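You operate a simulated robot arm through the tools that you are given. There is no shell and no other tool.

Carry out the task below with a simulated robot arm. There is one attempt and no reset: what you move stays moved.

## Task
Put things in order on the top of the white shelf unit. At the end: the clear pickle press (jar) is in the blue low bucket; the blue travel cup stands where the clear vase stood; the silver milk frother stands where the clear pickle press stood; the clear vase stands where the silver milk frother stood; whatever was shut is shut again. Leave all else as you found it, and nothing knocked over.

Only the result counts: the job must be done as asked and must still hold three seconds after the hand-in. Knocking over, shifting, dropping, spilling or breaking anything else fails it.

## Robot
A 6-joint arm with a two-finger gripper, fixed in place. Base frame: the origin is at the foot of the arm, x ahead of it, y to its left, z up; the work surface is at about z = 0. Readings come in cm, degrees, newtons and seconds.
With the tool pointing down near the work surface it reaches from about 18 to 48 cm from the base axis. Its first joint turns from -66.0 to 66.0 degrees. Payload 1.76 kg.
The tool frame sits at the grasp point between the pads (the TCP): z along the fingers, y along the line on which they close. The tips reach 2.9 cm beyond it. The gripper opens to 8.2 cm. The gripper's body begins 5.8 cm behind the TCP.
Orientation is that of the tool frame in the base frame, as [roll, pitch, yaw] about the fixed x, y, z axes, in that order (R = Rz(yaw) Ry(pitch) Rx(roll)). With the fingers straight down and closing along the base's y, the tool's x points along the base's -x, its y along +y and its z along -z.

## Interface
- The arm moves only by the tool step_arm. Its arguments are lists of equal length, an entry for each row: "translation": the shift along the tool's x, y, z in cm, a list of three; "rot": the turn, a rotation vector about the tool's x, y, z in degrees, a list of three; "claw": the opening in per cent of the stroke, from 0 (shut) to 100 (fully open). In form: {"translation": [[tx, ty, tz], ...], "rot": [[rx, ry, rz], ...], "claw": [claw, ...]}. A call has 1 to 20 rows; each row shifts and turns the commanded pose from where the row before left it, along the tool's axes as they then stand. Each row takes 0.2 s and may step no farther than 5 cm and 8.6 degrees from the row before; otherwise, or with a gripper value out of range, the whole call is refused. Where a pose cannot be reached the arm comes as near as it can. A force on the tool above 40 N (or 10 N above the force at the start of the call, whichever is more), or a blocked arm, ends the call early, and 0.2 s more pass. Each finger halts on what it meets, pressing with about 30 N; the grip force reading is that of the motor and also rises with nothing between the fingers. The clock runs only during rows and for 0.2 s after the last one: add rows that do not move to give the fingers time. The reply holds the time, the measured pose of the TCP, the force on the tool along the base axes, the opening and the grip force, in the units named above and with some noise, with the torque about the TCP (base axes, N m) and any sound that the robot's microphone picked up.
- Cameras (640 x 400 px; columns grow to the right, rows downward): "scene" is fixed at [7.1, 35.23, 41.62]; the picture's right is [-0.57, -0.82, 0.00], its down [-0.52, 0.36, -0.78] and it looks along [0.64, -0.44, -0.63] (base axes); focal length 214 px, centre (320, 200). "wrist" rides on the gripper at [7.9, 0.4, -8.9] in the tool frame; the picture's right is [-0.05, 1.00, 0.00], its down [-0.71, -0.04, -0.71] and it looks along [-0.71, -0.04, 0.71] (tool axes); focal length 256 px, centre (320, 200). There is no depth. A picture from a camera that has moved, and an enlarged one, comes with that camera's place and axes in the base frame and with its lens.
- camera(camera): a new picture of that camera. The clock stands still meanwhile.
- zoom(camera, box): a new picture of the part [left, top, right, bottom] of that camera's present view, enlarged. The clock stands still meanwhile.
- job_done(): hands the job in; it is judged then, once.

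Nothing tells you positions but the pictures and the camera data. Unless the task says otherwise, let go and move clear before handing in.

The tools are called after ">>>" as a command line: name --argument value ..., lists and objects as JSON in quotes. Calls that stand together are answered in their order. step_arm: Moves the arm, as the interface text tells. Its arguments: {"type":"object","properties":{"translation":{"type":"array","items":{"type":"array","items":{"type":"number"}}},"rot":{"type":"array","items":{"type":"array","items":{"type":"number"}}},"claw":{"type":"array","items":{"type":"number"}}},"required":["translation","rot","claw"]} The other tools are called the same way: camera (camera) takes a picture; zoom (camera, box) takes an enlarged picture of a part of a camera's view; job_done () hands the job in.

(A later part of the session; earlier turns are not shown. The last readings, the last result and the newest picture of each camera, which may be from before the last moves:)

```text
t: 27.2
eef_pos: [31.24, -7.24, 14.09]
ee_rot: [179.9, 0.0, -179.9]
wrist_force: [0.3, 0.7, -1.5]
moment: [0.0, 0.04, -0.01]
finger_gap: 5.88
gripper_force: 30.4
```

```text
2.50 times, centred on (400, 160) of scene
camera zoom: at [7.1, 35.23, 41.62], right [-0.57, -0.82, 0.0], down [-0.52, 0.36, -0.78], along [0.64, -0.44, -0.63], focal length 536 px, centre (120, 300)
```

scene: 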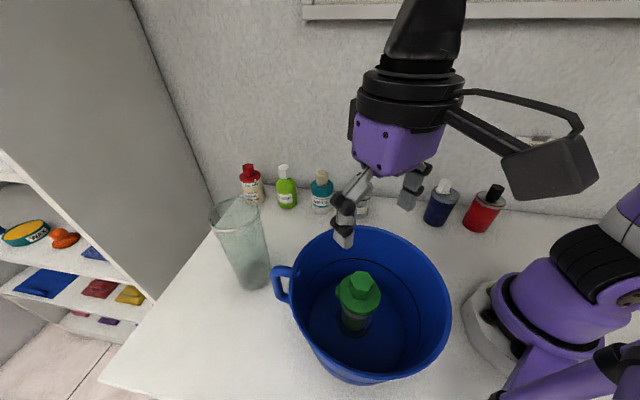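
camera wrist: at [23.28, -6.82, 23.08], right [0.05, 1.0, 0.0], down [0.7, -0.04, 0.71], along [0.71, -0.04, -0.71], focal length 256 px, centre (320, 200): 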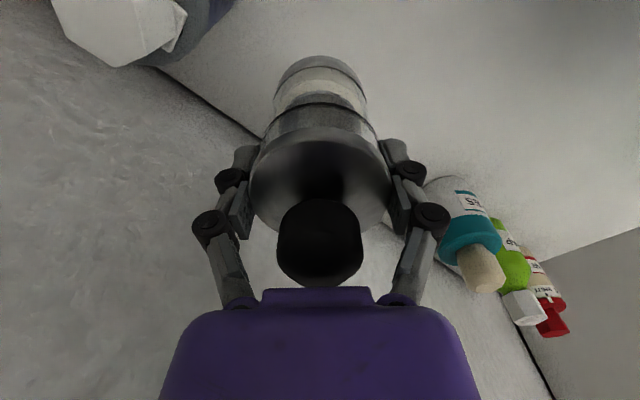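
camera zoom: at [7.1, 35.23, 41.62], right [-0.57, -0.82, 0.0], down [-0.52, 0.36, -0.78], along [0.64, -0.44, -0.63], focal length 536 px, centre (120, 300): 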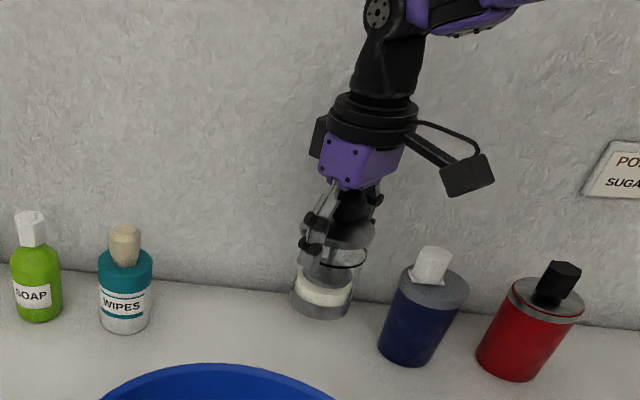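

The frother is over the jar's old spot. Lowering it to the surface with small final steps.

>>> step_arm --translation '[[0, 0, 2.5], [0, 0, 2], [0, 0, 1], [0, 0, 0.2], [0, 0, 0]]' --rot '[[0, 0, 0], [0, 0, 0], [0, 0, 0], [0, 0, 0], [0, 0, 0]]' --claw '[60, 60, 60, 60, 60]'

```text
t: 28.4
eef_pos: [31.3, -7.27, 8.5]
ee_rot: [179.9, 0.1, -180.0]
wrist_force: [0.2, -0.9, -1.3]
moment: [-0.02, -0.01, 0.01]
finger_gap: 5.87
gripper_force: 30.0
```

>>> step_arm --translation '[[0, 0, 0.15], [0, 0, 0.15], [0, 0, 0]]' --rot '[[0, 0, 0], [0, 0, 0], [0, 0, 0]]' --claw '[60, 60, 60]'

```text
t: 29.2
eef_pos: [31.38, -7.09, 8.17]
ee_rot: [179.9, 0.0, 180.0]
wrist_force: [-5.5, 0.8, 14.1]
moment: [0.06, 0.29, -0.02]
finger_gap: 5.85
gripper_force: 30.2
```

The frother is on the surface. I'll open the gripper and rise straight up.

>>> step_arm --translation '[[0, 0, -0.1], [0, 0, 0], [0, 0, 0], [0, 0, 0], [0, 0, -1], [0, 0, -2], [0, 0, -3], [0, 0, -4], [0, 0, -4], [0, 0, 0]]' --rot '[[0, 0, 0], [0, 0, 0], [0, 0, 0], [0, 0, 0], [0, 0, 0], [0, 0, 0], [0, 0, 0], [0, 0, 0], [0, 0, 0], [0, 0, 0]]' --claw '[60, 80, 95, 100, 100, 100, 100, 100, 100, 100]'

>>> zoom --camera "scene" --box '[200, 80, 480, 280]'

>>> zoom --camera "scene" --box '[335, 160, 425, 230]'

>>> camera --camera "wrist"

```text
t: 31.4
eef_pos: [31.26, -7.32, 22.16]
ee_rot: [179.9, 0.1, 180.0]
wrist_force: [-0.6, 0.3, 0.4]
moment: [-0.04, -0.01, -0.01]
finger_gap: 8.17
gripper_force: 0.0
```

```text
2.00 times, centred on (340, 180) of scene
camera zoom: at [7.1, 35.23, 41.62], right [-0.57, -0.82, 0.0], down [-0.52, 0.36, -0.78], along [0.64, -0.44, -0.63], focal length 429 px, centre (280, 240)
```

zoom: 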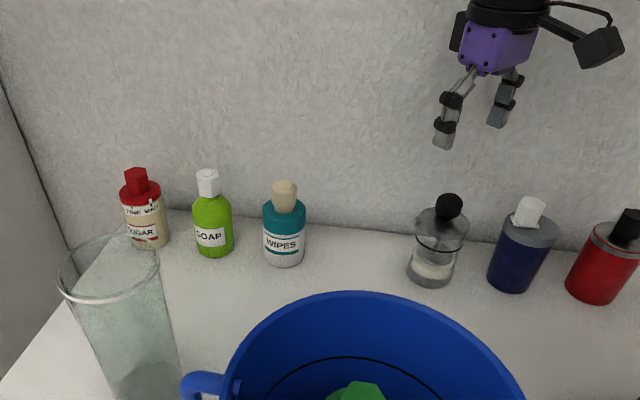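

```text
5.71 times, centred on (380, 195) of scene
camera zoom: at [7.1, 35.23, 41.62], right [-0.57, -0.82, 0.0], down [-0.52, 0.36, -0.78], along [0.64, -0.44, -0.63], focal length 1226 px, centre (-23, 229)
```

zoom: 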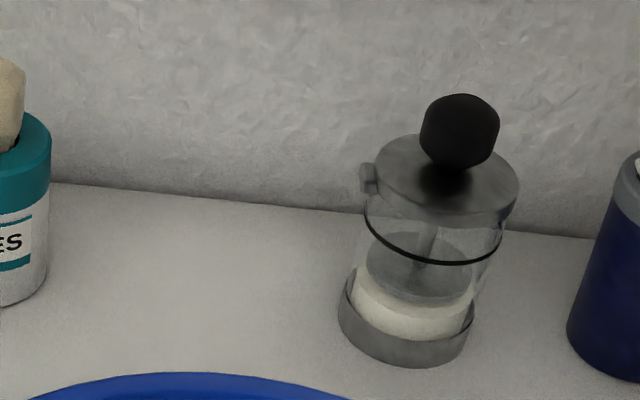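

```text
taken
camera wrist: at [23.29, -6.9, 31.16], right [0.05, 1.0, 0.0], down [0.7, -0.04, 0.71], along [0.71, -0.04, -0.71], focal length 256 px, centre (320, 200)
```

wrist: 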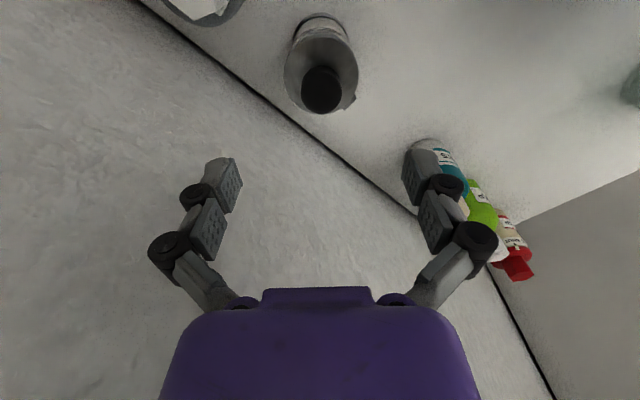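

The frother now stands where the jar was, matching its base footprint within about 2 mm. Next I'll hover over the near rim of the vase with the fingers set to close radially, since the rim is too wide to straddle and I'll pinch the wall instead.

>>> step_arm --translation '[[0, 0, -4], [0, 0, 0], [0, 0, 0], [0, 0, 0], [0, 0, 0], [0, 0, 0], [0, 0, 0], [2.91, 2.85, 0], [2.91, 2.85, 0], [2.91, 2.85, 0], [2.91, 2.85, 0], [2.91, 2.85, 0], [2.91, 2.85, 0], [2.91, 2.85, 0], [2.91, 2.85, 0], [2.91, 2.85, 0], [0, 0, 0]]' --rot '[[0, 0, 0], [0, 0, 8.1], [0, 0, 8.1], [0, 0, 8.1], [0, 0, 8.1], [0, 0, 8.1], [0, 0, 8.1], [0, 0, 0], [0, 0, 0], [0, 0, 0], [0, 0, 0], [0, 0, 0], [0, 0, 0], [0, 0, 0], [0, 0, 0], [0, 0, 0], [0, 0, 0]]' --claw '[100, 100, 100, 100, 100, 100, 100, 100, 100, 100, 100, 100, 100, 100, 100, 100, 100]'

>>> camera --camera "wrist"

>>> camera --camera "scene"

```text
t: 35.0
eef_pos: [32.5, 25.85, 25.93]
ee_rot: [-180.0, 0.0, 131.4]
wrist_force: [0.5, 0.9, -0.3]
moment: [0.03, 0.0, -0.03]
finger_gap: 8.22
gripper_force: 0.1
out of reach, approached as far as the arm can: row 16
```

```text
taken
camera wrist: at [27.51, 32.18, 34.87], right [0.78, 0.62, 0.0], down [0.44, -0.55, 0.71], along [0.44, -0.55, -0.71], focal length 256 px, centre (320, 200)
```

wrist: 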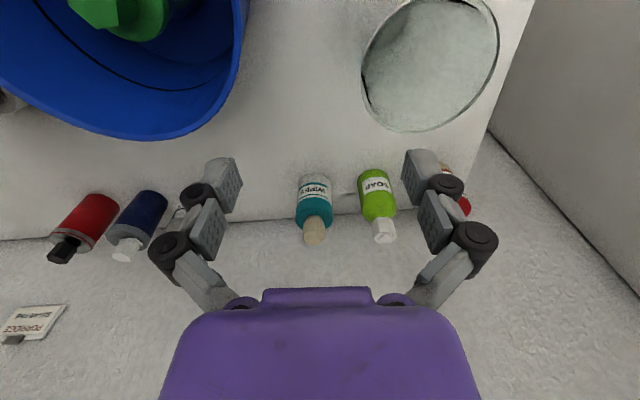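

```text
taken
```

scene: 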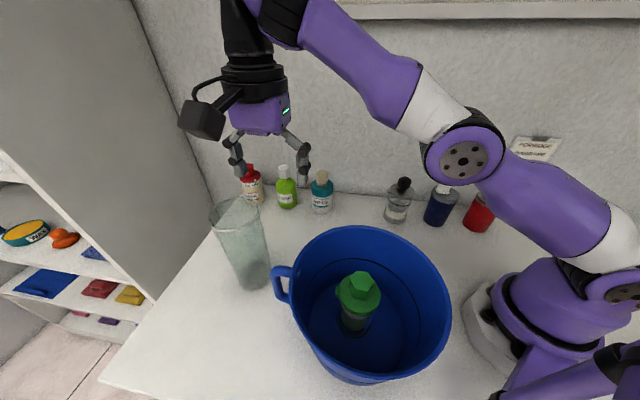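

The hand can't quite reach that far at this height, though the estimated envelope says it can lower down. The vase rim is visible from here, so I'll zoom to measure it precisely.

>>> zoom --camera "wrist" --box '[340, 0, 520, 150]'

>>> zoom --camera "scene" --box '[190, 180, 300, 300]'

```text
2.67 times, centred on (430, 75) of wrist
camera zoom: at [27.51, 32.18, 34.87], right [0.78, 0.62, 0.0], down [0.44, -0.55, 0.71], along [0.44, -0.55, -0.71], focal length 683 px, centre (27, 533)
```

zoom: 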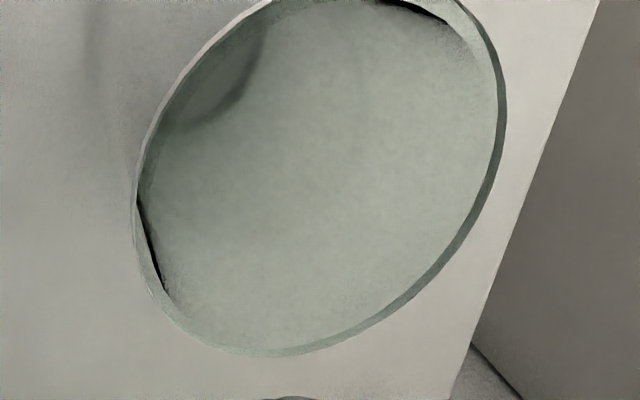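

```text
3.33 times, centred on (245, 240) of scene
camera zoom: at [7.1, 35.23, 41.62], right [-0.57, -0.82, 0.0], down [-0.52, 0.36, -0.78], along [0.64, -0.44, -0.63], focal length 715 px, centre (570, 67)
```

zoom: 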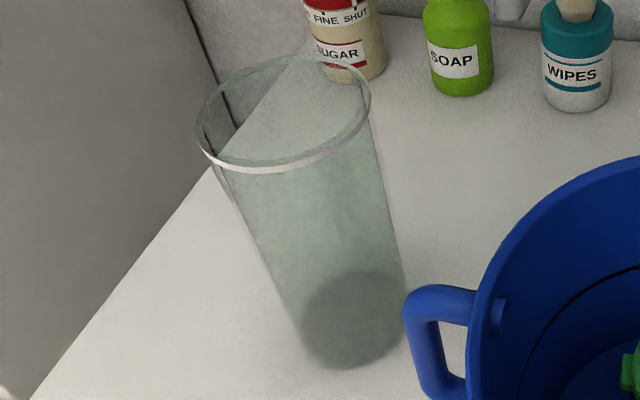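

The vase axis comes out at about (36.5, 32.0) with rim radius 4.25. I'll step back inward and lower, which also shows how the commanded pose was carried after the clipped row.

>>> step_arm --translation '[[0, -3, 2], [0, 0, 0]]' --rot '[[0, 0, 0], [0, 0, 0]]' --claw '[100, 100]'

```text
t: 35.6
eef_pos: [30.14, 23.9, 23.92]
ee_rot: [179.7, -0.1, 131.5]
wrist_force: [-0.9, 0.5, -0.6]
moment: [-0.01, 0.02, 0.0]
finger_gap: 8.19
gripper_force: 0.1
```

The commanded pose follows the clipped one, which makes planning simple. I'll move to just above the near rim with a slight 3° outward tilt to match the wall taper and the fingers part-open.

>>> step_arm --translation '[[0, 0, 0], [0.92, 2.58, 1.0], [0.92, 2.58, 1.0], [0, 0, 0]]' --rot '[[-3, 0, 0], [0, 0, 0], [0, 0, 0], [0, 0, 0]]' --claw '[75, 75, 75, 75]'

>>> camera --camera "wrist"

>>> camera --camera "scene"

```text
t: 36.6
eef_pos: [33.01, 28.81, 22.03]
ee_rot: [176.8, -0.1, 131.4]
wrist_force: [0.8, -0.4, -0.4]
moment: [0.0, 0.01, 0.0]
finger_gap: 6.17
gripper_force: 0.0
```

```text
taken
camera wrist: at [27.59, 34.67, 31.11], right [0.78, 0.62, 0.05], down [0.41, -0.58, 0.7], along [0.47, -0.53, -0.71], focal length 256 px, centre (320, 200)
```

wrist: 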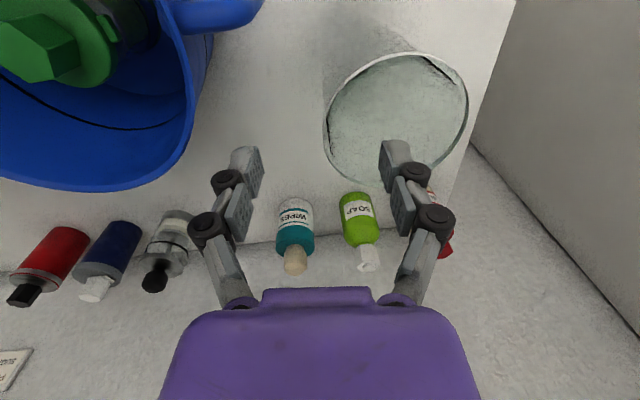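

```text
taken
```

scene: 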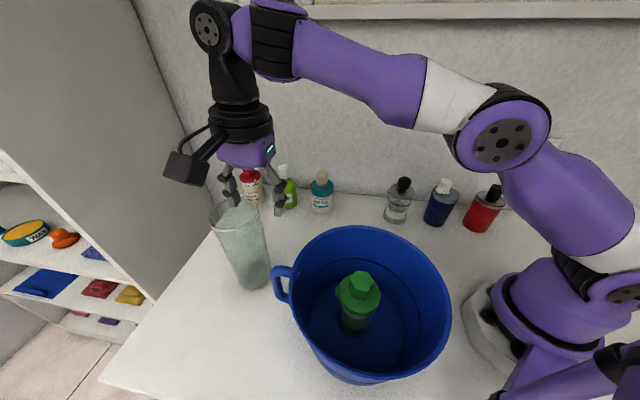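

The fingers straddle the vase's near rim, one over the inside and one over the outside, and the rim is about 0.5 cm beyond the gripper centre as planned. Descending about 5 cm in stages.

>>> step_arm --translation '[[0, 0, 1.5], [0, 0, 1.5], [0, 0, 0]]' --rot '[[0, 0, 0], [0, 0, 0], [0, 0, 0]]' --claw '[75, 75, 75]'

>>> camera --camera "wrist"

>>> zoom --camera "scene" --box '[160, 120, 320, 300]'

```text
t: 37.4
eef_pos: [33.09, 28.76, 19.1]
ee_rot: [176.9, 0.0, 131.5]
wrist_force: [0.1, 0.7, 0.3]
moment: [0.0, -0.02, 0.0]
finger_gap: 6.17
gripper_force: 0.1
```

```text
taken
camera wrist: at [27.74, 34.78, 28.11], right [0.78, 0.62, 0.05], down [0.41, -0.58, 0.7], along [0.47, -0.53, -0.71], focal length 256 px, centre (320, 200)
```

wrist: 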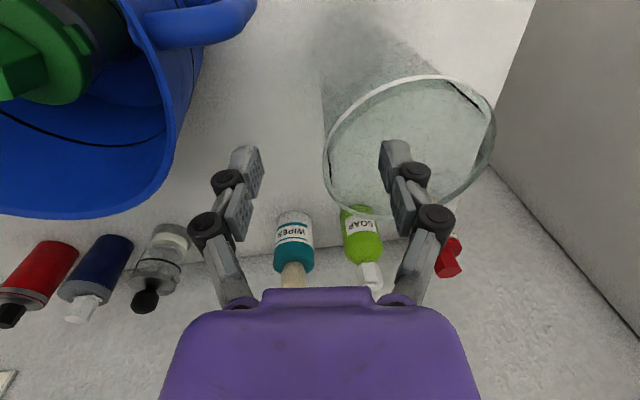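

```text
2.22 times, centred on (240, 210) of scene
camera zoom: at [7.1, 35.23, 41.62], right [-0.57, -0.82, 0.0], down [-0.52, 0.36, -0.78], along [0.64, -0.44, -0.63], focal length 477 px, centre (498, 178)
```

zoom: 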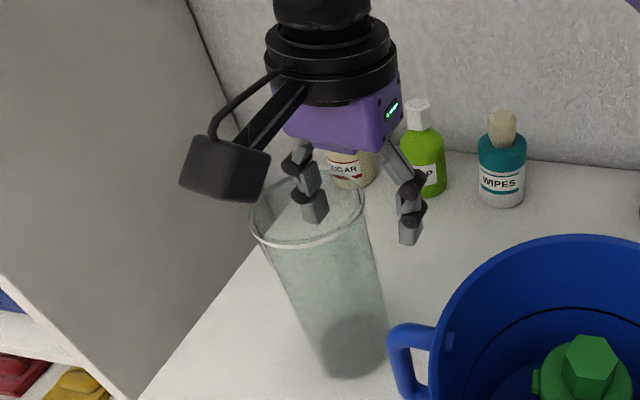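

The inner finger is inside the vase mouth with no contact. Continuing down to the pinch depth.

>>> step_arm --translation '[[0, 0, 1.2], [0, 0, 1.2], [0, 0, 0]]' --rot '[[0, 0, 0], [0, 0, 0], [0, 0, 0]]' --claw '[75, 75, 75]'

>>> camera --camera "wrist"

>>> zoom --camera "scene" --box '[180, 150, 300, 300]'

```text
t: 38.2
eef_pos: [33.26, 29.09, 16.76]
ee_rot: [176.9, 0.0, 131.4]
wrist_force: [-0.7, -0.4, 0.6]
moment: [-0.03, 0.03, 0.02]
finger_gap: 6.15
gripper_force: 0.1
```

```text
taken
camera wrist: at [27.84, 34.87, 25.73], right [0.78, 0.62, 0.05], down [0.41, -0.58, 0.7], along [0.47, -0.53, -0.71], focal length 256 px, centre (320, 200)
```

wrist: 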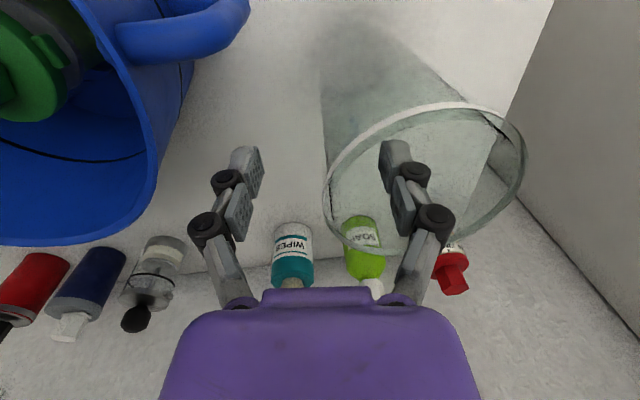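

```text
2.67 times, centred on (240, 225) of scene
camera zoom: at [7.1, 35.23, 41.62], right [-0.57, -0.82, 0.0], down [-0.52, 0.36, -0.78], along [0.64, -0.44, -0.63], focal length 572 px, centre (533, 133)
```

zoom: 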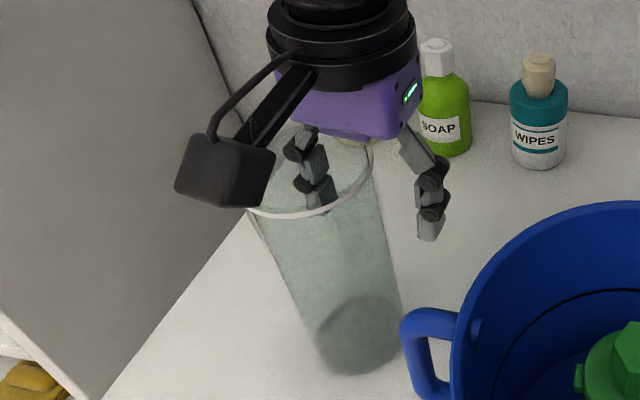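

The rim sits midway between the fingers. I'll close partway and check the centring.

>>> step_arm --translation '[[0, 0, 0], [0, 0, 0], [0, 0, 0]]' --rot '[[0, 0, 0], [0, 0, 0], [0, 0, 0]]' --claw '[45, 20, 20]'

>>> camera --camera "wrist"

>>> zoom --camera "wrist" --box '[240, 80, 420, 280]'

>>> zoom --camera "scene" --box '[190, 160, 300, 300]'

```text
t: 39.0
eef_pos: [33.18, 28.97, 16.75]
ee_rot: [176.8, 0.0, 131.4]
wrist_force: [-0.2, -0.3, 0.0]
moment: [0.01, -0.02, -0.08]
finger_gap: 1.65
gripper_force: 0.0
```

```text
taken
camera wrist: at [27.84, 34.88, 25.75], right [0.78, 0.62, 0.05], down [0.41, -0.58, 0.7], along [0.47, -0.53, -0.71], focal length 256 px, centre (320, 200)
```

wrist: 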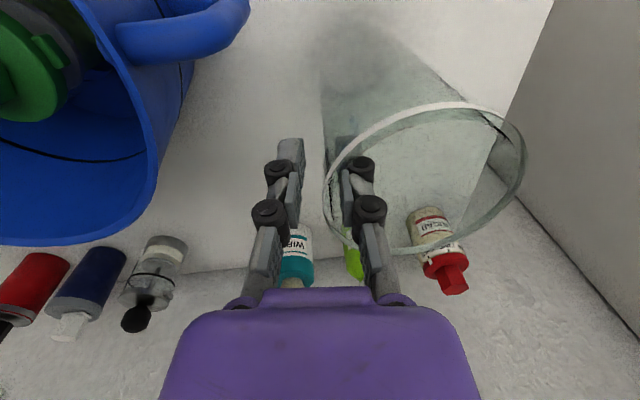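

```text
2.00 times, centred on (330, 180) of wrist
camera zoom: at [27.84, 34.88, 25.75], right [0.78, 0.62, 0.05], down [0.41, -0.58, 0.7], along [0.47, -0.53, -0.71], focal length 512 px, centre (300, 240)
```

zoom: 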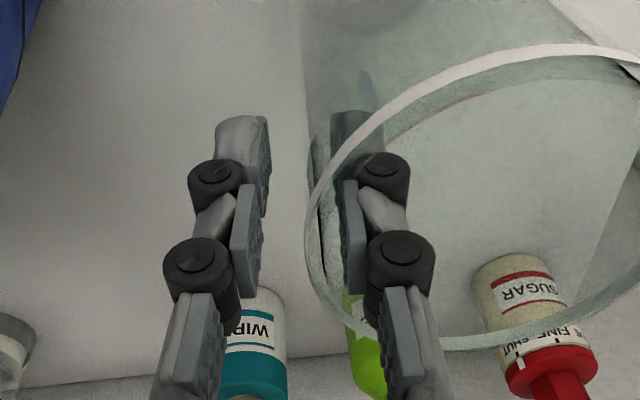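

```text
2.86 times, centred on (245, 230) of scene
camera zoom: at [7.1, 35.23, 41.62], right [-0.57, -0.82, 0.0], down [-0.52, 0.36, -0.78], along [0.64, -0.44, -0.63], focal length 613 px, centre (534, 114)
```

zoom: 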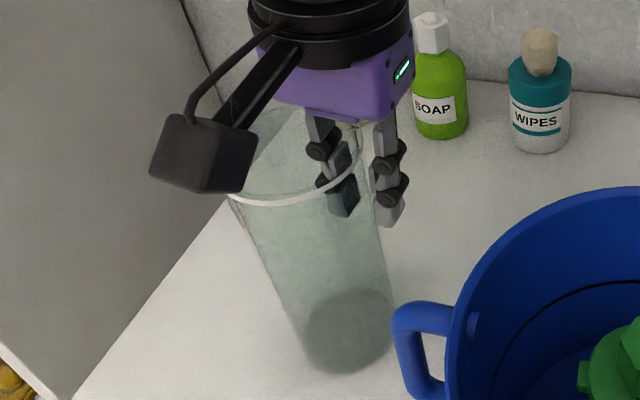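

The wall is about 1.5–2 mm nearer the inner finger, so I'll shift outward by 0.15 cm and then close on the wall.

>>> step_arm --translation '[[0, 0.15, 0], [0, 0, 0], [0, 0, 0], [0, 0, 0], [0, 0, 0]]' --rot '[[0, 0, 0], [0, 0, 0], [0, 0, 0], [0, 0, 0], [0, 0, 0]]' --claw '[20, 10, 5, 0, 0]'

>>> zoom --camera "wrist" --box '[240, 80, 420, 280]'

>>> zoom --camera "scene" --box '[190, 160, 300, 300]'

```text
t: 40.2
eef_pos: [33.25, 28.93, 16.82]
ee_rot: [176.9, 0.0, 131.4]
wrist_force: [0.1, -0.3, 0.0]
moment: [-0.06, 0.07, -0.02]
finger_gap: 0.61
gripper_force: 30.0
```

```text
2.00 times, centred on (330, 180) of wrist
camera zoom: at [27.94, 34.99, 25.72], right [0.78, 0.62, 0.05], down [0.41, -0.58, 0.7], along [0.47, -0.53, -0.71], focal length 512 px, centre (300, 240)
```

zoom: 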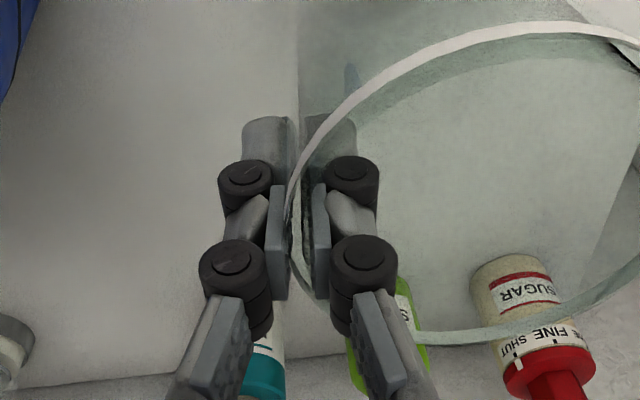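

```text
2.86 times, centred on (245, 230) of scene
camera zoom: at [7.1, 35.23, 41.62], right [-0.57, -0.82, 0.0], down [-0.52, 0.36, -0.78], along [0.64, -0.44, -0.63], focal length 613 px, centre (534, 114)
```

zoom: 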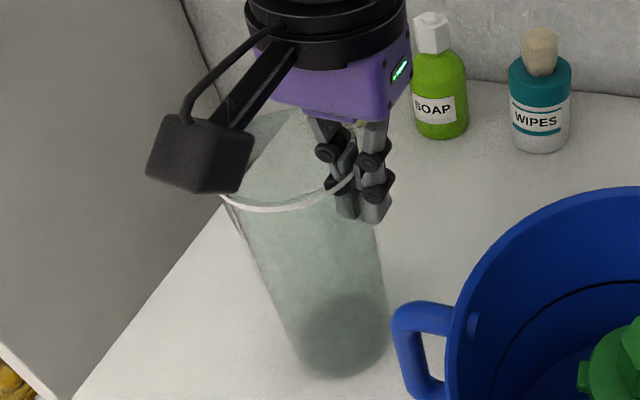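

The wall is pinched at a 0.61 cm gap with 30 N. I'll lift slowly and watch how the vase hangs.

>>> step_arm --translation '[[0, 0, -0.5], [0, 0, -0.5], [0, 0, -0.5], [0, 0, 0]]' --rot '[[0, 0, 0], [0, 0, 0], [0, 0, 0], [0, 0, 0]]' --claw '[0, 0, 0, 0]'

>>> zoom --camera "scene" --box '[190, 160, 300, 300]'

>>> camera --camera "wrist"

```text
t: 41.2
eef_pos: [33.37, 28.99, 18.19]
ee_rot: [176.9, -0.1, 131.5]
wrist_force: [-0.7, -0.5, -1.5]
moment: [-0.05, 0.03, 0.0]
finger_gap: 0.63
gripper_force: 29.8
```

```text
2.86 times, centred on (245, 230) of scene
camera zoom: at [7.1, 35.23, 41.62], right [-0.57, -0.82, 0.0], down [-0.52, 0.36, -0.78], along [0.64, -0.44, -0.63], focal length 613 px, centre (534, 114)
```

zoom: 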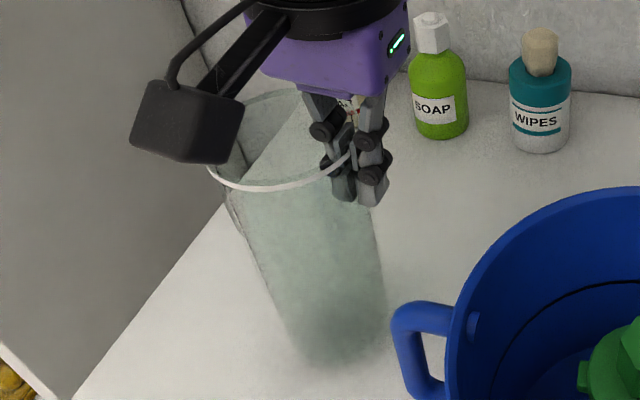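

```text
taken
camera wrist: at [27.89, 34.93, 27.23], right [0.78, 0.62, 0.05], down [0.41, -0.58, 0.7], along [0.47, -0.53, -0.71], focal length 256 px, centre (320, 200)
```

wrist: 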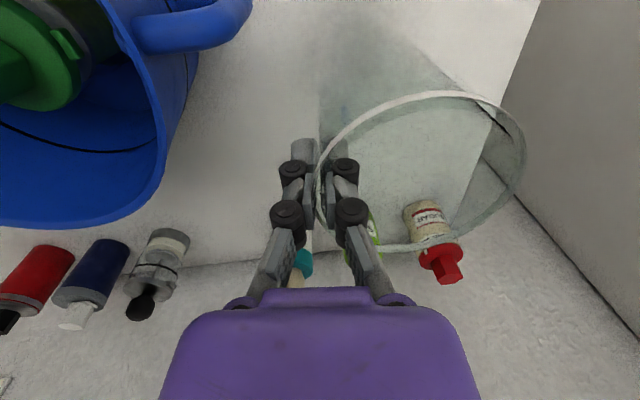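

The vase is lifted at roughly 150 g and hangs nearly vertical. The wipes bottle is close to a straight path, so I'll raise it a bit more and carry it on a detour through about (34, 14), between bucket and row.

>>> step_arm --translation '[[0, 0, -1], [0, 0, -1], [-1.353, -1.487, -0.078], [-1.353, -1.487, -0.078], [-1.353, -1.487, -0.078], [-1.353, -1.487, -0.278], [-1.353, -1.487, -0.278], [-1.353, -1.487, -0.278], [-1.353, -1.487, -0.278], [-1.353, -1.487, -0.278], [-1.353, -1.487, -0.078], [0, 0, 0]]' --rot '[[0, 0, 0], [0, 0, 0], [0, 0, 0], [0, 0, 0], [0, 0, 0], [0, 0, 0], [0, 0, 0], [0, 0, 0], [0, 0, 0], [0, 0, 0], [0, 0, 0], [0, 0, 0]]' --claw '[0, 0, 0, 0, 0, 0, 0, 0, 0, 0, 0, 0]'

>>> camera --camera "scene"

>>> camera --camera "wrist"

```text
t: 43.8
eef_pos: [31.1, 10.95, 21.21]
ee_rot: [177.0, 0.0, 131.5]
wrist_force: [-0.6, 0.4, -1.9]
moment: [-0.06, 0.06, 0.02]
finger_gap: 0.6
gripper_force: 29.8
```

```text
taken
```

scene: 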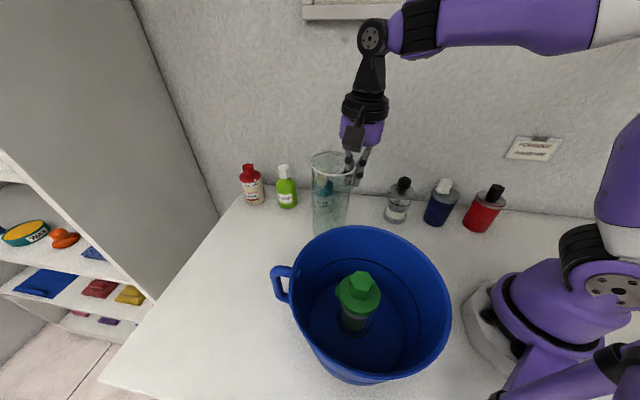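

```text
taken
camera wrist: at [25.76, 16.81, 30.2], right [0.78, 0.62, 0.05], down [0.41, -0.58, 0.7], along [0.47, -0.53, -0.71], focal length 256 px, centre (320, 200)
```

wrist: 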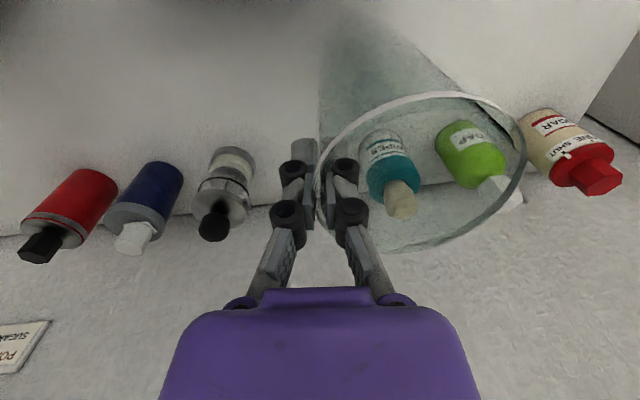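

The vase holds steady in the pinch. Moving on to above the frother's old spot at about (38.75, -0.1).

>>> step_arm --translation '[[-1.95, -0.831, -0.043], [-1.95, -0.831, -0.043], [-1.95, -0.831, -0.043], [-1.95, -0.831, -0.043], [-1.95, -0.831, -0.043], [-1.95, -0.831, -0.043], [-1.95, -0.831, -0.043], [0, 0, 0]]' --rot '[[0, 0, 0], [0, 0, 0], [0, 0, 0], [0, 0, 0], [0, 0, 0], [0, 0, 0], [0, 0, 0], [0, 0, 0]]' --claw '[0, 0, 0, 0, 0, 0, 0, 0]'

>>> zoom --camera "scene" --box '[300, 100, 460, 240]'

>>> camera --camera "wrist"

```text
t: 45.6
eef_pos: [35.87, -3.18, 21.24]
ee_rot: [176.8, 0.0, 131.5]
wrist_force: [0.6, -0.5, -0.8]
moment: [-0.06, 0.06, 0.01]
finger_gap: 0.6
gripper_force: 30.0
```

```text
2.86 times, centred on (380, 170) of scene
camera zoom: at [7.1, 35.22, 41.62], right [-0.57, -0.82, 0.0], down [-0.52, 0.36, -0.78], along [0.64, -0.44, -0.63], focal length 613 px, centre (149, 286)
```

zoom: 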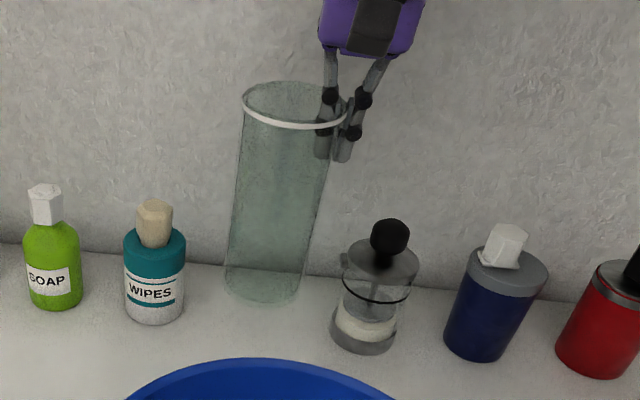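

```text
taken
camera wrist: at [30.47, 2.74, 30.21], right [0.78, 0.62, 0.05], down [0.41, -0.58, 0.7], along [0.47, -0.53, -0.71], focal length 256 px, centre (320, 200)
```

wrist: 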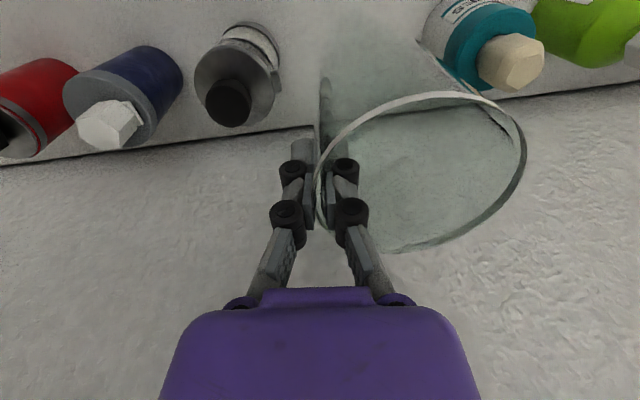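

The vase is over the target, though it leans about 1.5° with its base outward. I'll rotate the tool 1.5° to bring it vertical and recheck.

>>> step_arm --translation '[[0, 0, 0], [0, 0, 1.5], [0, 0, 0]]' --rot '[[1.5, 0, 0], [0, 0, 0], [0, 0, 0]]' --claw '[0, 0, 0]'

>>> zoom --camera "scene" --box '[300, 100, 460, 240]'

```text
t: 46.4
eef_pos: [35.72, -3.36, 19.65]
ee_rot: [178.4, -0.1, 131.4]
wrist_force: [0.0, -0.5, -1.1]
moment: [-0.07, 0.05, 0.01]
finger_gap: 0.61
gripper_force: 29.7
```

```text
2.86 times, centred on (380, 170) of scene
camera zoom: at [7.1, 35.23, 41.62], right [-0.57, -0.82, 0.0], down [-0.52, 0.36, -0.78], along [0.64, -0.44, -0.63], focal length 613 px, centre (149, 286)
```

zoom: 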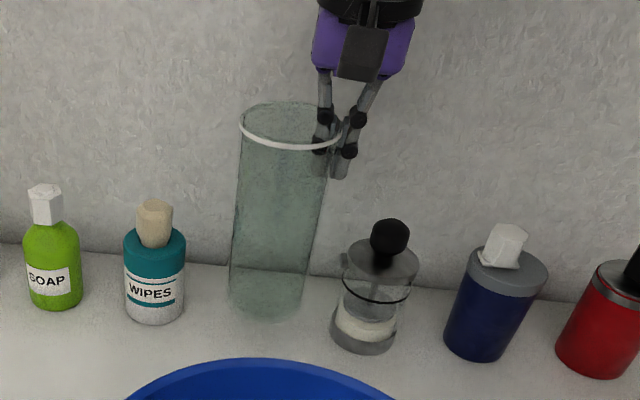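

It looks vertical in the left-right sense; now I want to check for lean along the scene camera's line of sight using the wrist view.

>>> camera --camera "wrist"

>>> zoom --camera "wrist" --box '[290, 60, 550, 260]'

>>> zoom --camera "scene" --box '[340, 120, 400, 190]'

```text
taken
camera wrist: at [30.64, 2.92, 28.66], right [0.78, 0.62, 0.03], down [0.42, -0.57, 0.71], along [0.45, -0.54, -0.71], focal length 256 px, centre (320, 200)
```

wrist: 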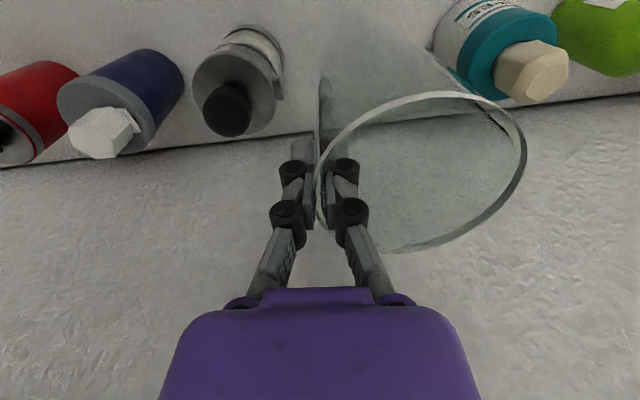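

```text
2.00 times, centred on (420, 160) of wrist
camera zoom: at [30.64, 2.92, 28.66], right [0.78, 0.62, 0.03], down [0.42, -0.57, 0.71], along [0.45, -0.54, -0.71], focal length 512 px, centre (120, 280)
```

zoom: 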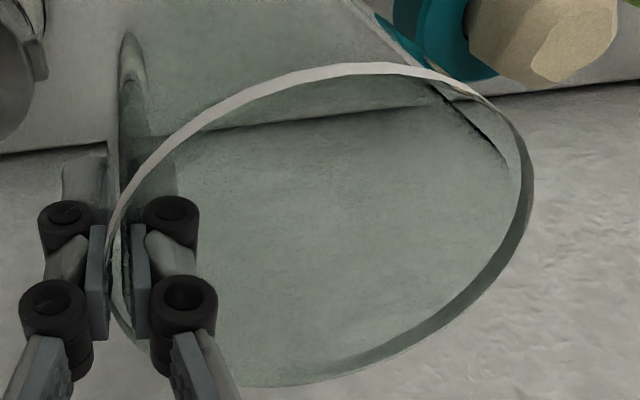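

```text
5.71 times, centred on (370, 155) of scene
camera zoom: at [7.1, 35.23, 41.62], right [-0.57, -0.82, 0.0], down [-0.52, 0.36, -0.78], along [0.64, -0.44, -0.63], focal length 1226 px, centre (34, 457)
```

zoom: 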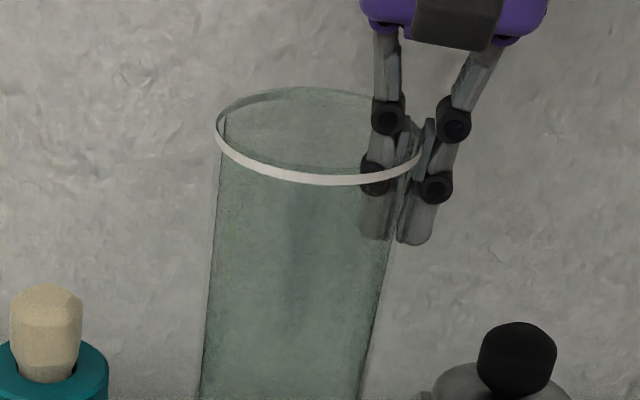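

The rim looks level relative to the hand, with its centre near (38.7, -0.3). I'll zoom on the vase's base to check it against the target.

>>> zoom --camera "scene" --box '[335, 160, 425, 230]'

```text
5.71 times, centred on (380, 195) of scene
camera zoom: at [7.1, 35.23, 41.62], right [-0.57, -0.82, 0.0], down [-0.52, 0.36, -0.78], along [0.64, -0.44, -0.63], focal length 1226 px, centre (-23, 229)
```

zoom: 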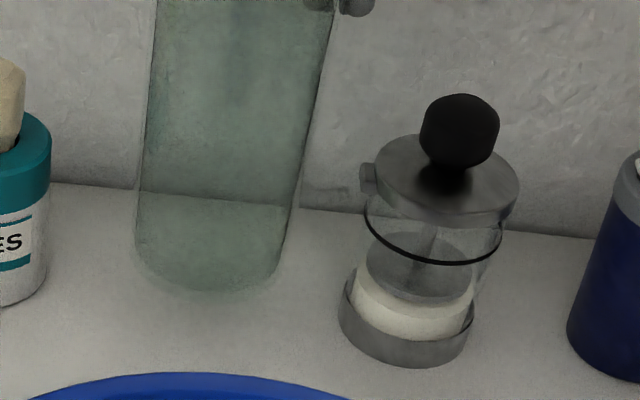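

The base is at about (38.7, -0.3), within 3 mm of the frother's old centre. I'll nudge outward 0.25 cm and lower toward the surface.

>>> step_arm --translation '[[0, 0.25, 0.8], [0, 0, 0.8], [0, 0, 0.6], [0, 0, 0.3], [0, 0, 0]]' --rot '[[0, 0, 0], [0, 0, 0], [0, 0, 0], [0, 0, 0], [0, 0, 0]]' --claw '[0, 0, 0, 0, 0]'

>>> zoom --camera "scene" --box '[335, 160, 425, 230]'

```text
t: 47.6
eef_pos: [35.99, -3.04, 17.24]
ee_rot: [178.5, -0.1, 131.4]
wrist_force: [0.4, 0.9, -1.6]
moment: [-0.06, 0.03, 0.0]
finger_gap: 0.61
gripper_force: 30.2
```

```text
5.71 times, centred on (380, 195) of scene
camera zoom: at [7.1, 35.23, 41.62], right [-0.57, -0.82, 0.0], down [-0.52, 0.36, -0.78], along [0.64, -0.44, -0.63], focal length 1226 px, centre (-23, 229)
```

zoom: 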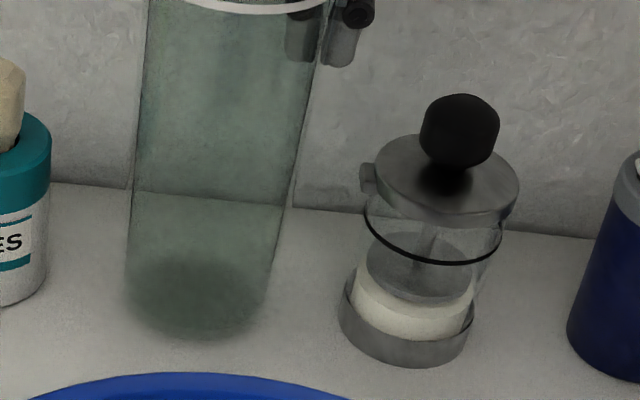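

The base is almost on the surface and lines up with the target. Lowering in fine steps until contact.

>>> step_arm --translation '[[0, 0, 0.2], [0, 0, 0.15], [0, 0, 0]]' --rot '[[0, 0, 0], [0, 0, 0], [0, 0, 0]]' --claw '[0, 0, 0]'

```text
t: 48.4
eef_pos: [36.11, -2.88, 16.84]
ee_rot: [178.4, 0.0, 131.4]
wrist_force: [0.3, 0.2, -1.9]
moment: [-0.06, 0.06, -0.01]
finger_gap: 0.6
gripper_force: 30.2
```

>>> step_arm --translation '[[0, 0, 0.15], [0, 0, 0.1], [0, 0, 0]]' --rot '[[0, 0, 0], [0, 0, 0], [0, 0, 0]]' --claw '[0, 0, 0]'

```text
t: 49.2
eef_pos: [36.05, -3.03, 16.74]
ee_rot: [178.3, 0.1, 131.3]
wrist_force: [-6.2, -0.2, 24.5]
moment: [-0.01, 0.27, 0.02]
finger_gap: 0.6
gripper_force: 30.2
```

Contact is made, a bit firmly at 24 N. I'll ease up slightly, then open.

>>> step_arm --translation '[[0, 0, -0.12], [0, 0, 0]]' --rot '[[0, 0, 0], [0, 0, 0]]' --claw '[0, 0]'

>>> zoom --camera "scene" --box '[335, 130, 425, 230]'

```text
t: 49.8
eef_pos: [36.1, -2.97, 16.68]
ee_rot: [178.4, 0.1, 131.5]
wrist_force: [1.6, -4.1, 9.0]
moment: [-0.66, -0.53, -0.11]
finger_gap: 0.64
gripper_force: 30.5
```

```text
4.00 times, centred on (380, 180) of scene
camera zoom: at [7.1, 35.23, 41.62], right [-0.57, -0.82, 0.0], down [-0.52, 0.36, -0.78], along [0.64, -0.44, -0.63], focal length 858 px, centre (80, 280)
```

zoom: 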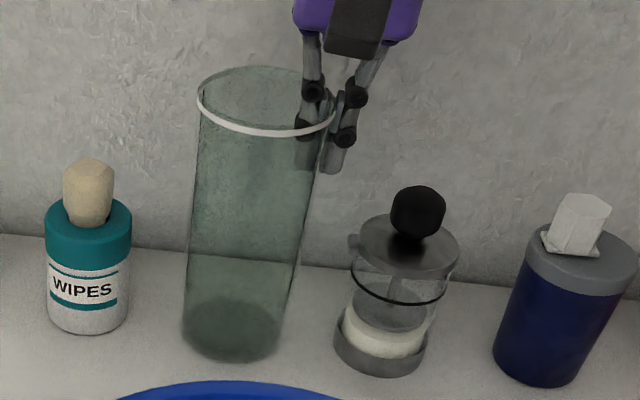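

There's still some residual force. One more tiny relief, then a gentle opening.

>>> step_arm --translation '[[0, 0, -0.08], [0, 0, 0]]' --rot '[[0, 0, 0], [0, 0, 0]]' --claw '[0, 0]'

```text
t: 50.4
eef_pos: [36.06, -2.9, 16.64]
ee_rot: [178.5, -0.1, 131.5]
wrist_force: [0.8, -0.3, -2.2]
moment: [-0.08, 0.04, -0.01]
finger_gap: 0.58
gripper_force: 29.3
```

Now it hangs less than 1 mm above the surface, which is ideal for release. Opening gradually.

>>> step_arm --translation '[[0, 0, 0], [0, 0, 0], [0, 0, 0], [0, 0, 0]]' --rot '[[0, 0, 0], [0, 0, 0], [0, 0, 0], [0, 0, 0]]' --claw '[12, 25, 50, 50]'

>>> zoom --camera "scene" --box '[335, 130, 425, 230]'

>>> camera --camera "wrist"

```text
t: 51.4
eef_pos: [36.03, -2.96, 16.78]
ee_rot: [178.3, 0.0, 131.5]
wrist_force: [0.2, -0.5, 1.1]
moment: [-0.01, -0.04, -0.01]
finger_gap: 4.1
gripper_force: 0.0
```

```text
4.00 times, centred on (380, 180) of scene
camera zoom: at [7.1, 35.23, 41.62], right [-0.57, -0.82, 0.0], down [-0.52, 0.36, -0.78], along [0.64, -0.44, -0.63], focal length 858 px, centre (80, 280)
```

zoom: 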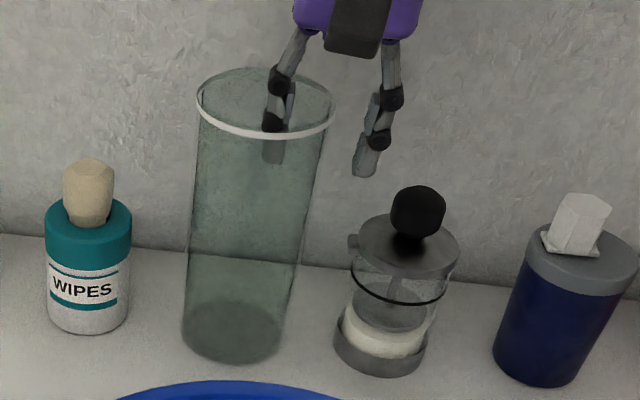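

```text
taken
camera wrist: at [30.87, 3.13, 25.74], right [0.78, 0.62, 0.03], down [0.42, -0.57, 0.71], along [0.45, -0.54, -0.71], focal length 256 px, centre (320, 200)
```

wrist: 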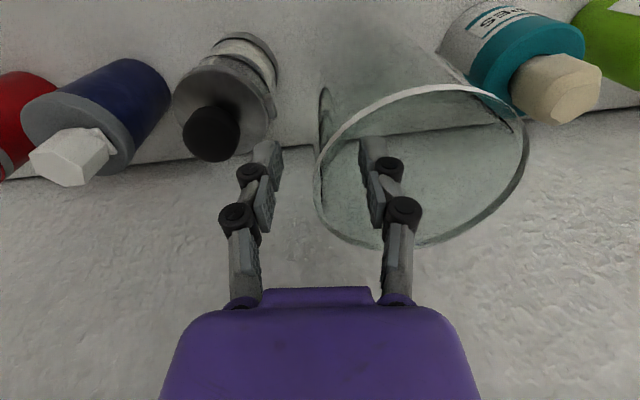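

The vase stands free on the frother's old spot. I'll rise straight out of it.

>>> step_arm --translation '[[0, 0, -1.5], [0, 0, -2], [0, 0, -3], [0, 0, -3], [0, 0, 0]]' --rot '[[0, 0, 0], [0, 0, 0], [0, 0, 0], [0, 0, 0], [0, 0, 0]]' --claw '[50, 50, 50, 50, 50]'

>>> camera --camera "scene"

>>> zoom --camera "scene" --box '[335, 160, 425, 230]'

```text
t: 52.6
eef_pos: [36.06, -3.61, 25.27]
ee_rot: [179.2, 0.9, 131.4]
wrist_force: [-0.1, 1.0, -0.2]
moment: [0.0, 0.02, -0.02]
finger_gap: 4.11
gripper_force: 0.0
out of reach, approached as far as the arm can: row 4
```

```text
taken
```

scene: 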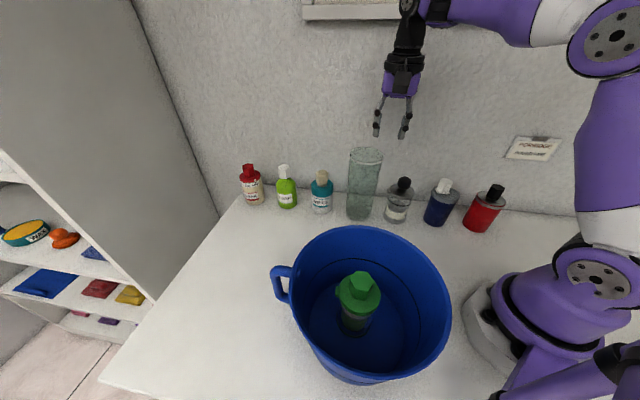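

```text
5.71 times, centred on (380, 195) of scene
camera zoom: at [7.1, 35.23, 41.62], right [-0.57, -0.82, 0.0], down [-0.52, 0.36, -0.78], along [0.64, -0.44, -0.63], focal length 1226 px, centre (-23, 229)
```

zoom: 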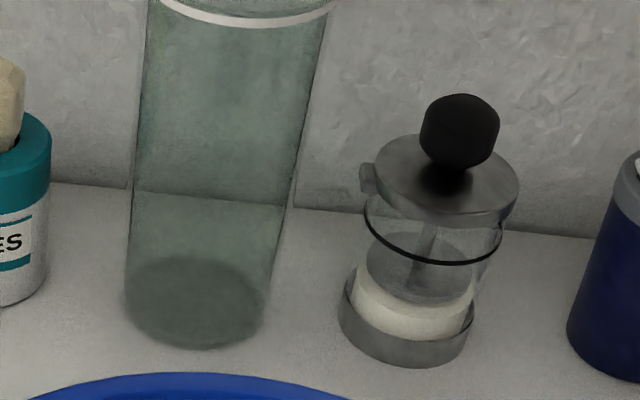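

The vase stands upright within about 0.6 cm of the frother's old spot, and nothing else moved. Last is the blue cup: the vase's old spot is at the edge of straight-down reach, so I'll carry the cup with a small outward tool tilt. I'll go hover over the cup now.

>>> step_arm --translation '[[0, 0, 0], [0, 0, 0], [0, 0, 0], [0, 0, 0], [0, 0, 0], [0, 0, 0], [2.98, -2.83, 0.77], [2.98, -2.83, 0.77], [2.98, -2.83, 0.77], [2.98, -2.83, 0.77], [0, 0, 0]]' --rot '[[0, 0, -8.1], [0, 0, -8.1], [0, 0, -8.1], [0, 0, -8.1], [0, 0, -8.1], [0, 0, -8.1], [0, 0, 0], [0, 0, 0], [0, 0, 0], [0, 0, 0], [0, 0, 0]]' --claw '[50, 50, 50, 50, 50, 50, 70, 100, 100, 100, 100]'

>>> camera --camera "wrist"

>>> camera --camera "scene"

```text
t: 55.0
eef_pos: [25.19, -14.99, 25.64]
ee_rot: [179.0, 1.0, 180.0]
wrist_force: [0.0, -0.7, 0.1]
moment: [0.02, 0.02, 0.01]
finger_gap: 8.2
gripper_force: 0.0
out of reach, approached as far as the arm can: row 8, 9, 10
```

```text
taken
camera wrist: at [17.01, -14.69, 34.55], right [0.05, 1.0, 0.02], down [0.69, -0.05, 0.72], along [0.72, -0.02, -0.69], focal length 256 px, centre (320, 200)
```

wrist: 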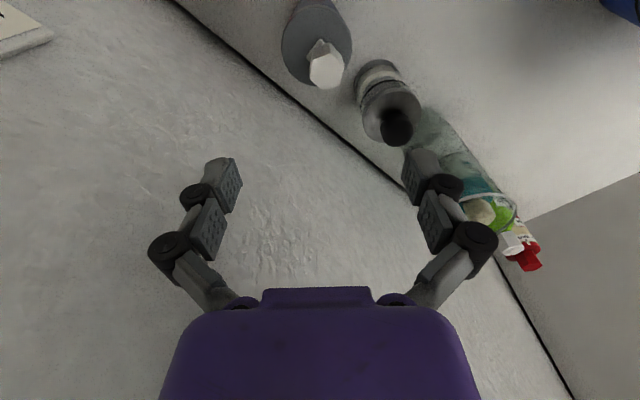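

```text
taken
```

scene: 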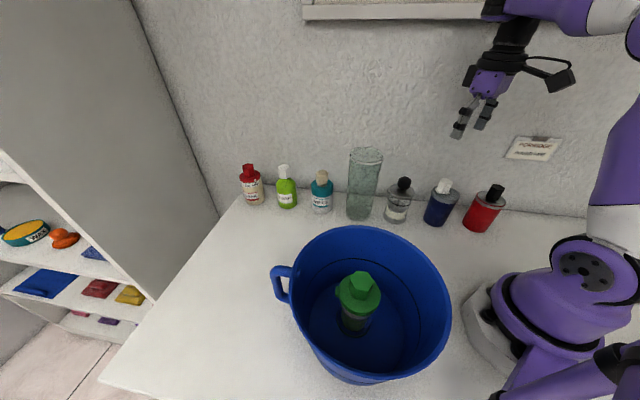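

The controller reported these poses as out of reach even though the radius is modest, so some wrist limit may be involved. I'll test with a simple straight-down step well above the cup.

>>> step_arm --translation '[[0, 0, 1.5], [0, 0, 1.5], [0, 0, 0]]' --rot '[[0, 0, 0], [0, 0, 0], [0, 0, 0]]' --claw '[100, 100, 100]'

```text
t: 55.8
eef_pos: [25.66, -16.46, 25.26]
ee_rot: [179.7, 0.0, 180.0]
wrist_force: [-0.2, -0.8, 0.3]
moment: [-0.02, -0.02, 0.03]
finger_gap: 8.2
gripper_force: 0.1
out of reach, approached as far as the arm can: row 1, 2
```

It slid sideways instead of down, so the arm is up against some joint limit. I'll look at the arm's posture.

>>> camera --camera "scene"

>>> zoom --camera "scene" --box '[400, 0, 640, 240]'

>>> camera --camera "wrist"

```text
taken
```

scene: 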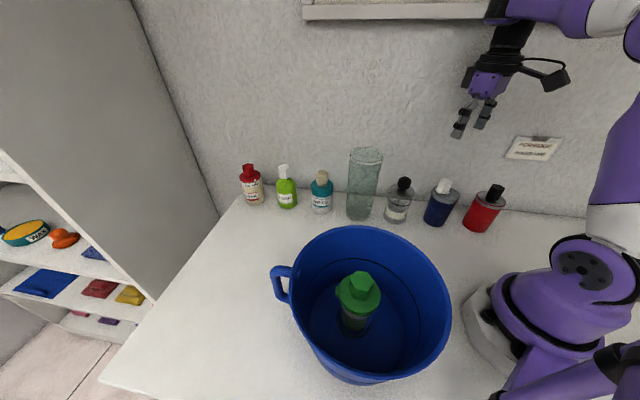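

```text
1.67 times, centred on (520, 120) of scene
camera zoom: at [7.1, 35.23, 41.62], right [-0.57, -0.82, 0.0], down [-0.52, 0.36, -0.78], along [0.64, -0.44, -0.63], focal length 358 px, centre (-13, 333)
```

zoom: 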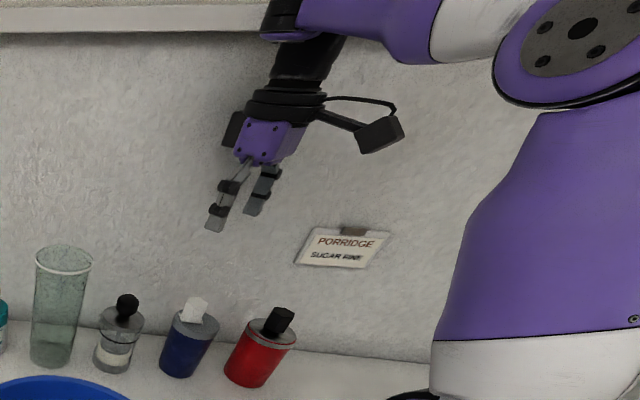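

```text
taken
camera wrist: at [17.75, -16.01, 34.31], right [0.05, 1.0, 0.01], down [0.71, -0.04, 0.71], along [0.7, -0.03, -0.71], focal length 256 px, centre (320, 200)
```

wrist: 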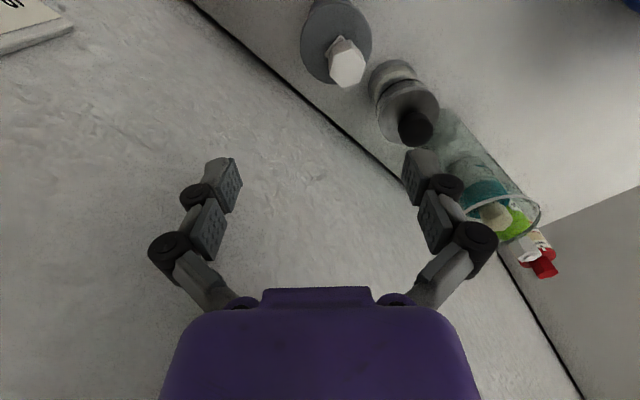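

The posture looks normal (elbow up), so I'll retreat to a pose that worked before and see whether tracking becomes exact again.

>>> step_arm --translation '[[0.5, 3.2, 0], [0.5, 3.2, 0], [0.5, 3.2, 0], [0, 0, 0]]' --rot '[[0, 0, 0], [0, 0, 0], [0, 0, 0], [0, 0, 0]]' --claw '[100, 100, 100, 100]'

```text
t: 56.8
eef_pos: [25.01, -6.11, 26.93]
ee_rot: [178.9, 1.0, -180.0]
wrist_force: [-0.3, -0.5, 0.3]
moment: [-0.01, 0.03, 0.01]
finger_gap: 8.17
gripper_force: 0.0
out of reach, approached as far as the arm can: row 1, 2, 3
```

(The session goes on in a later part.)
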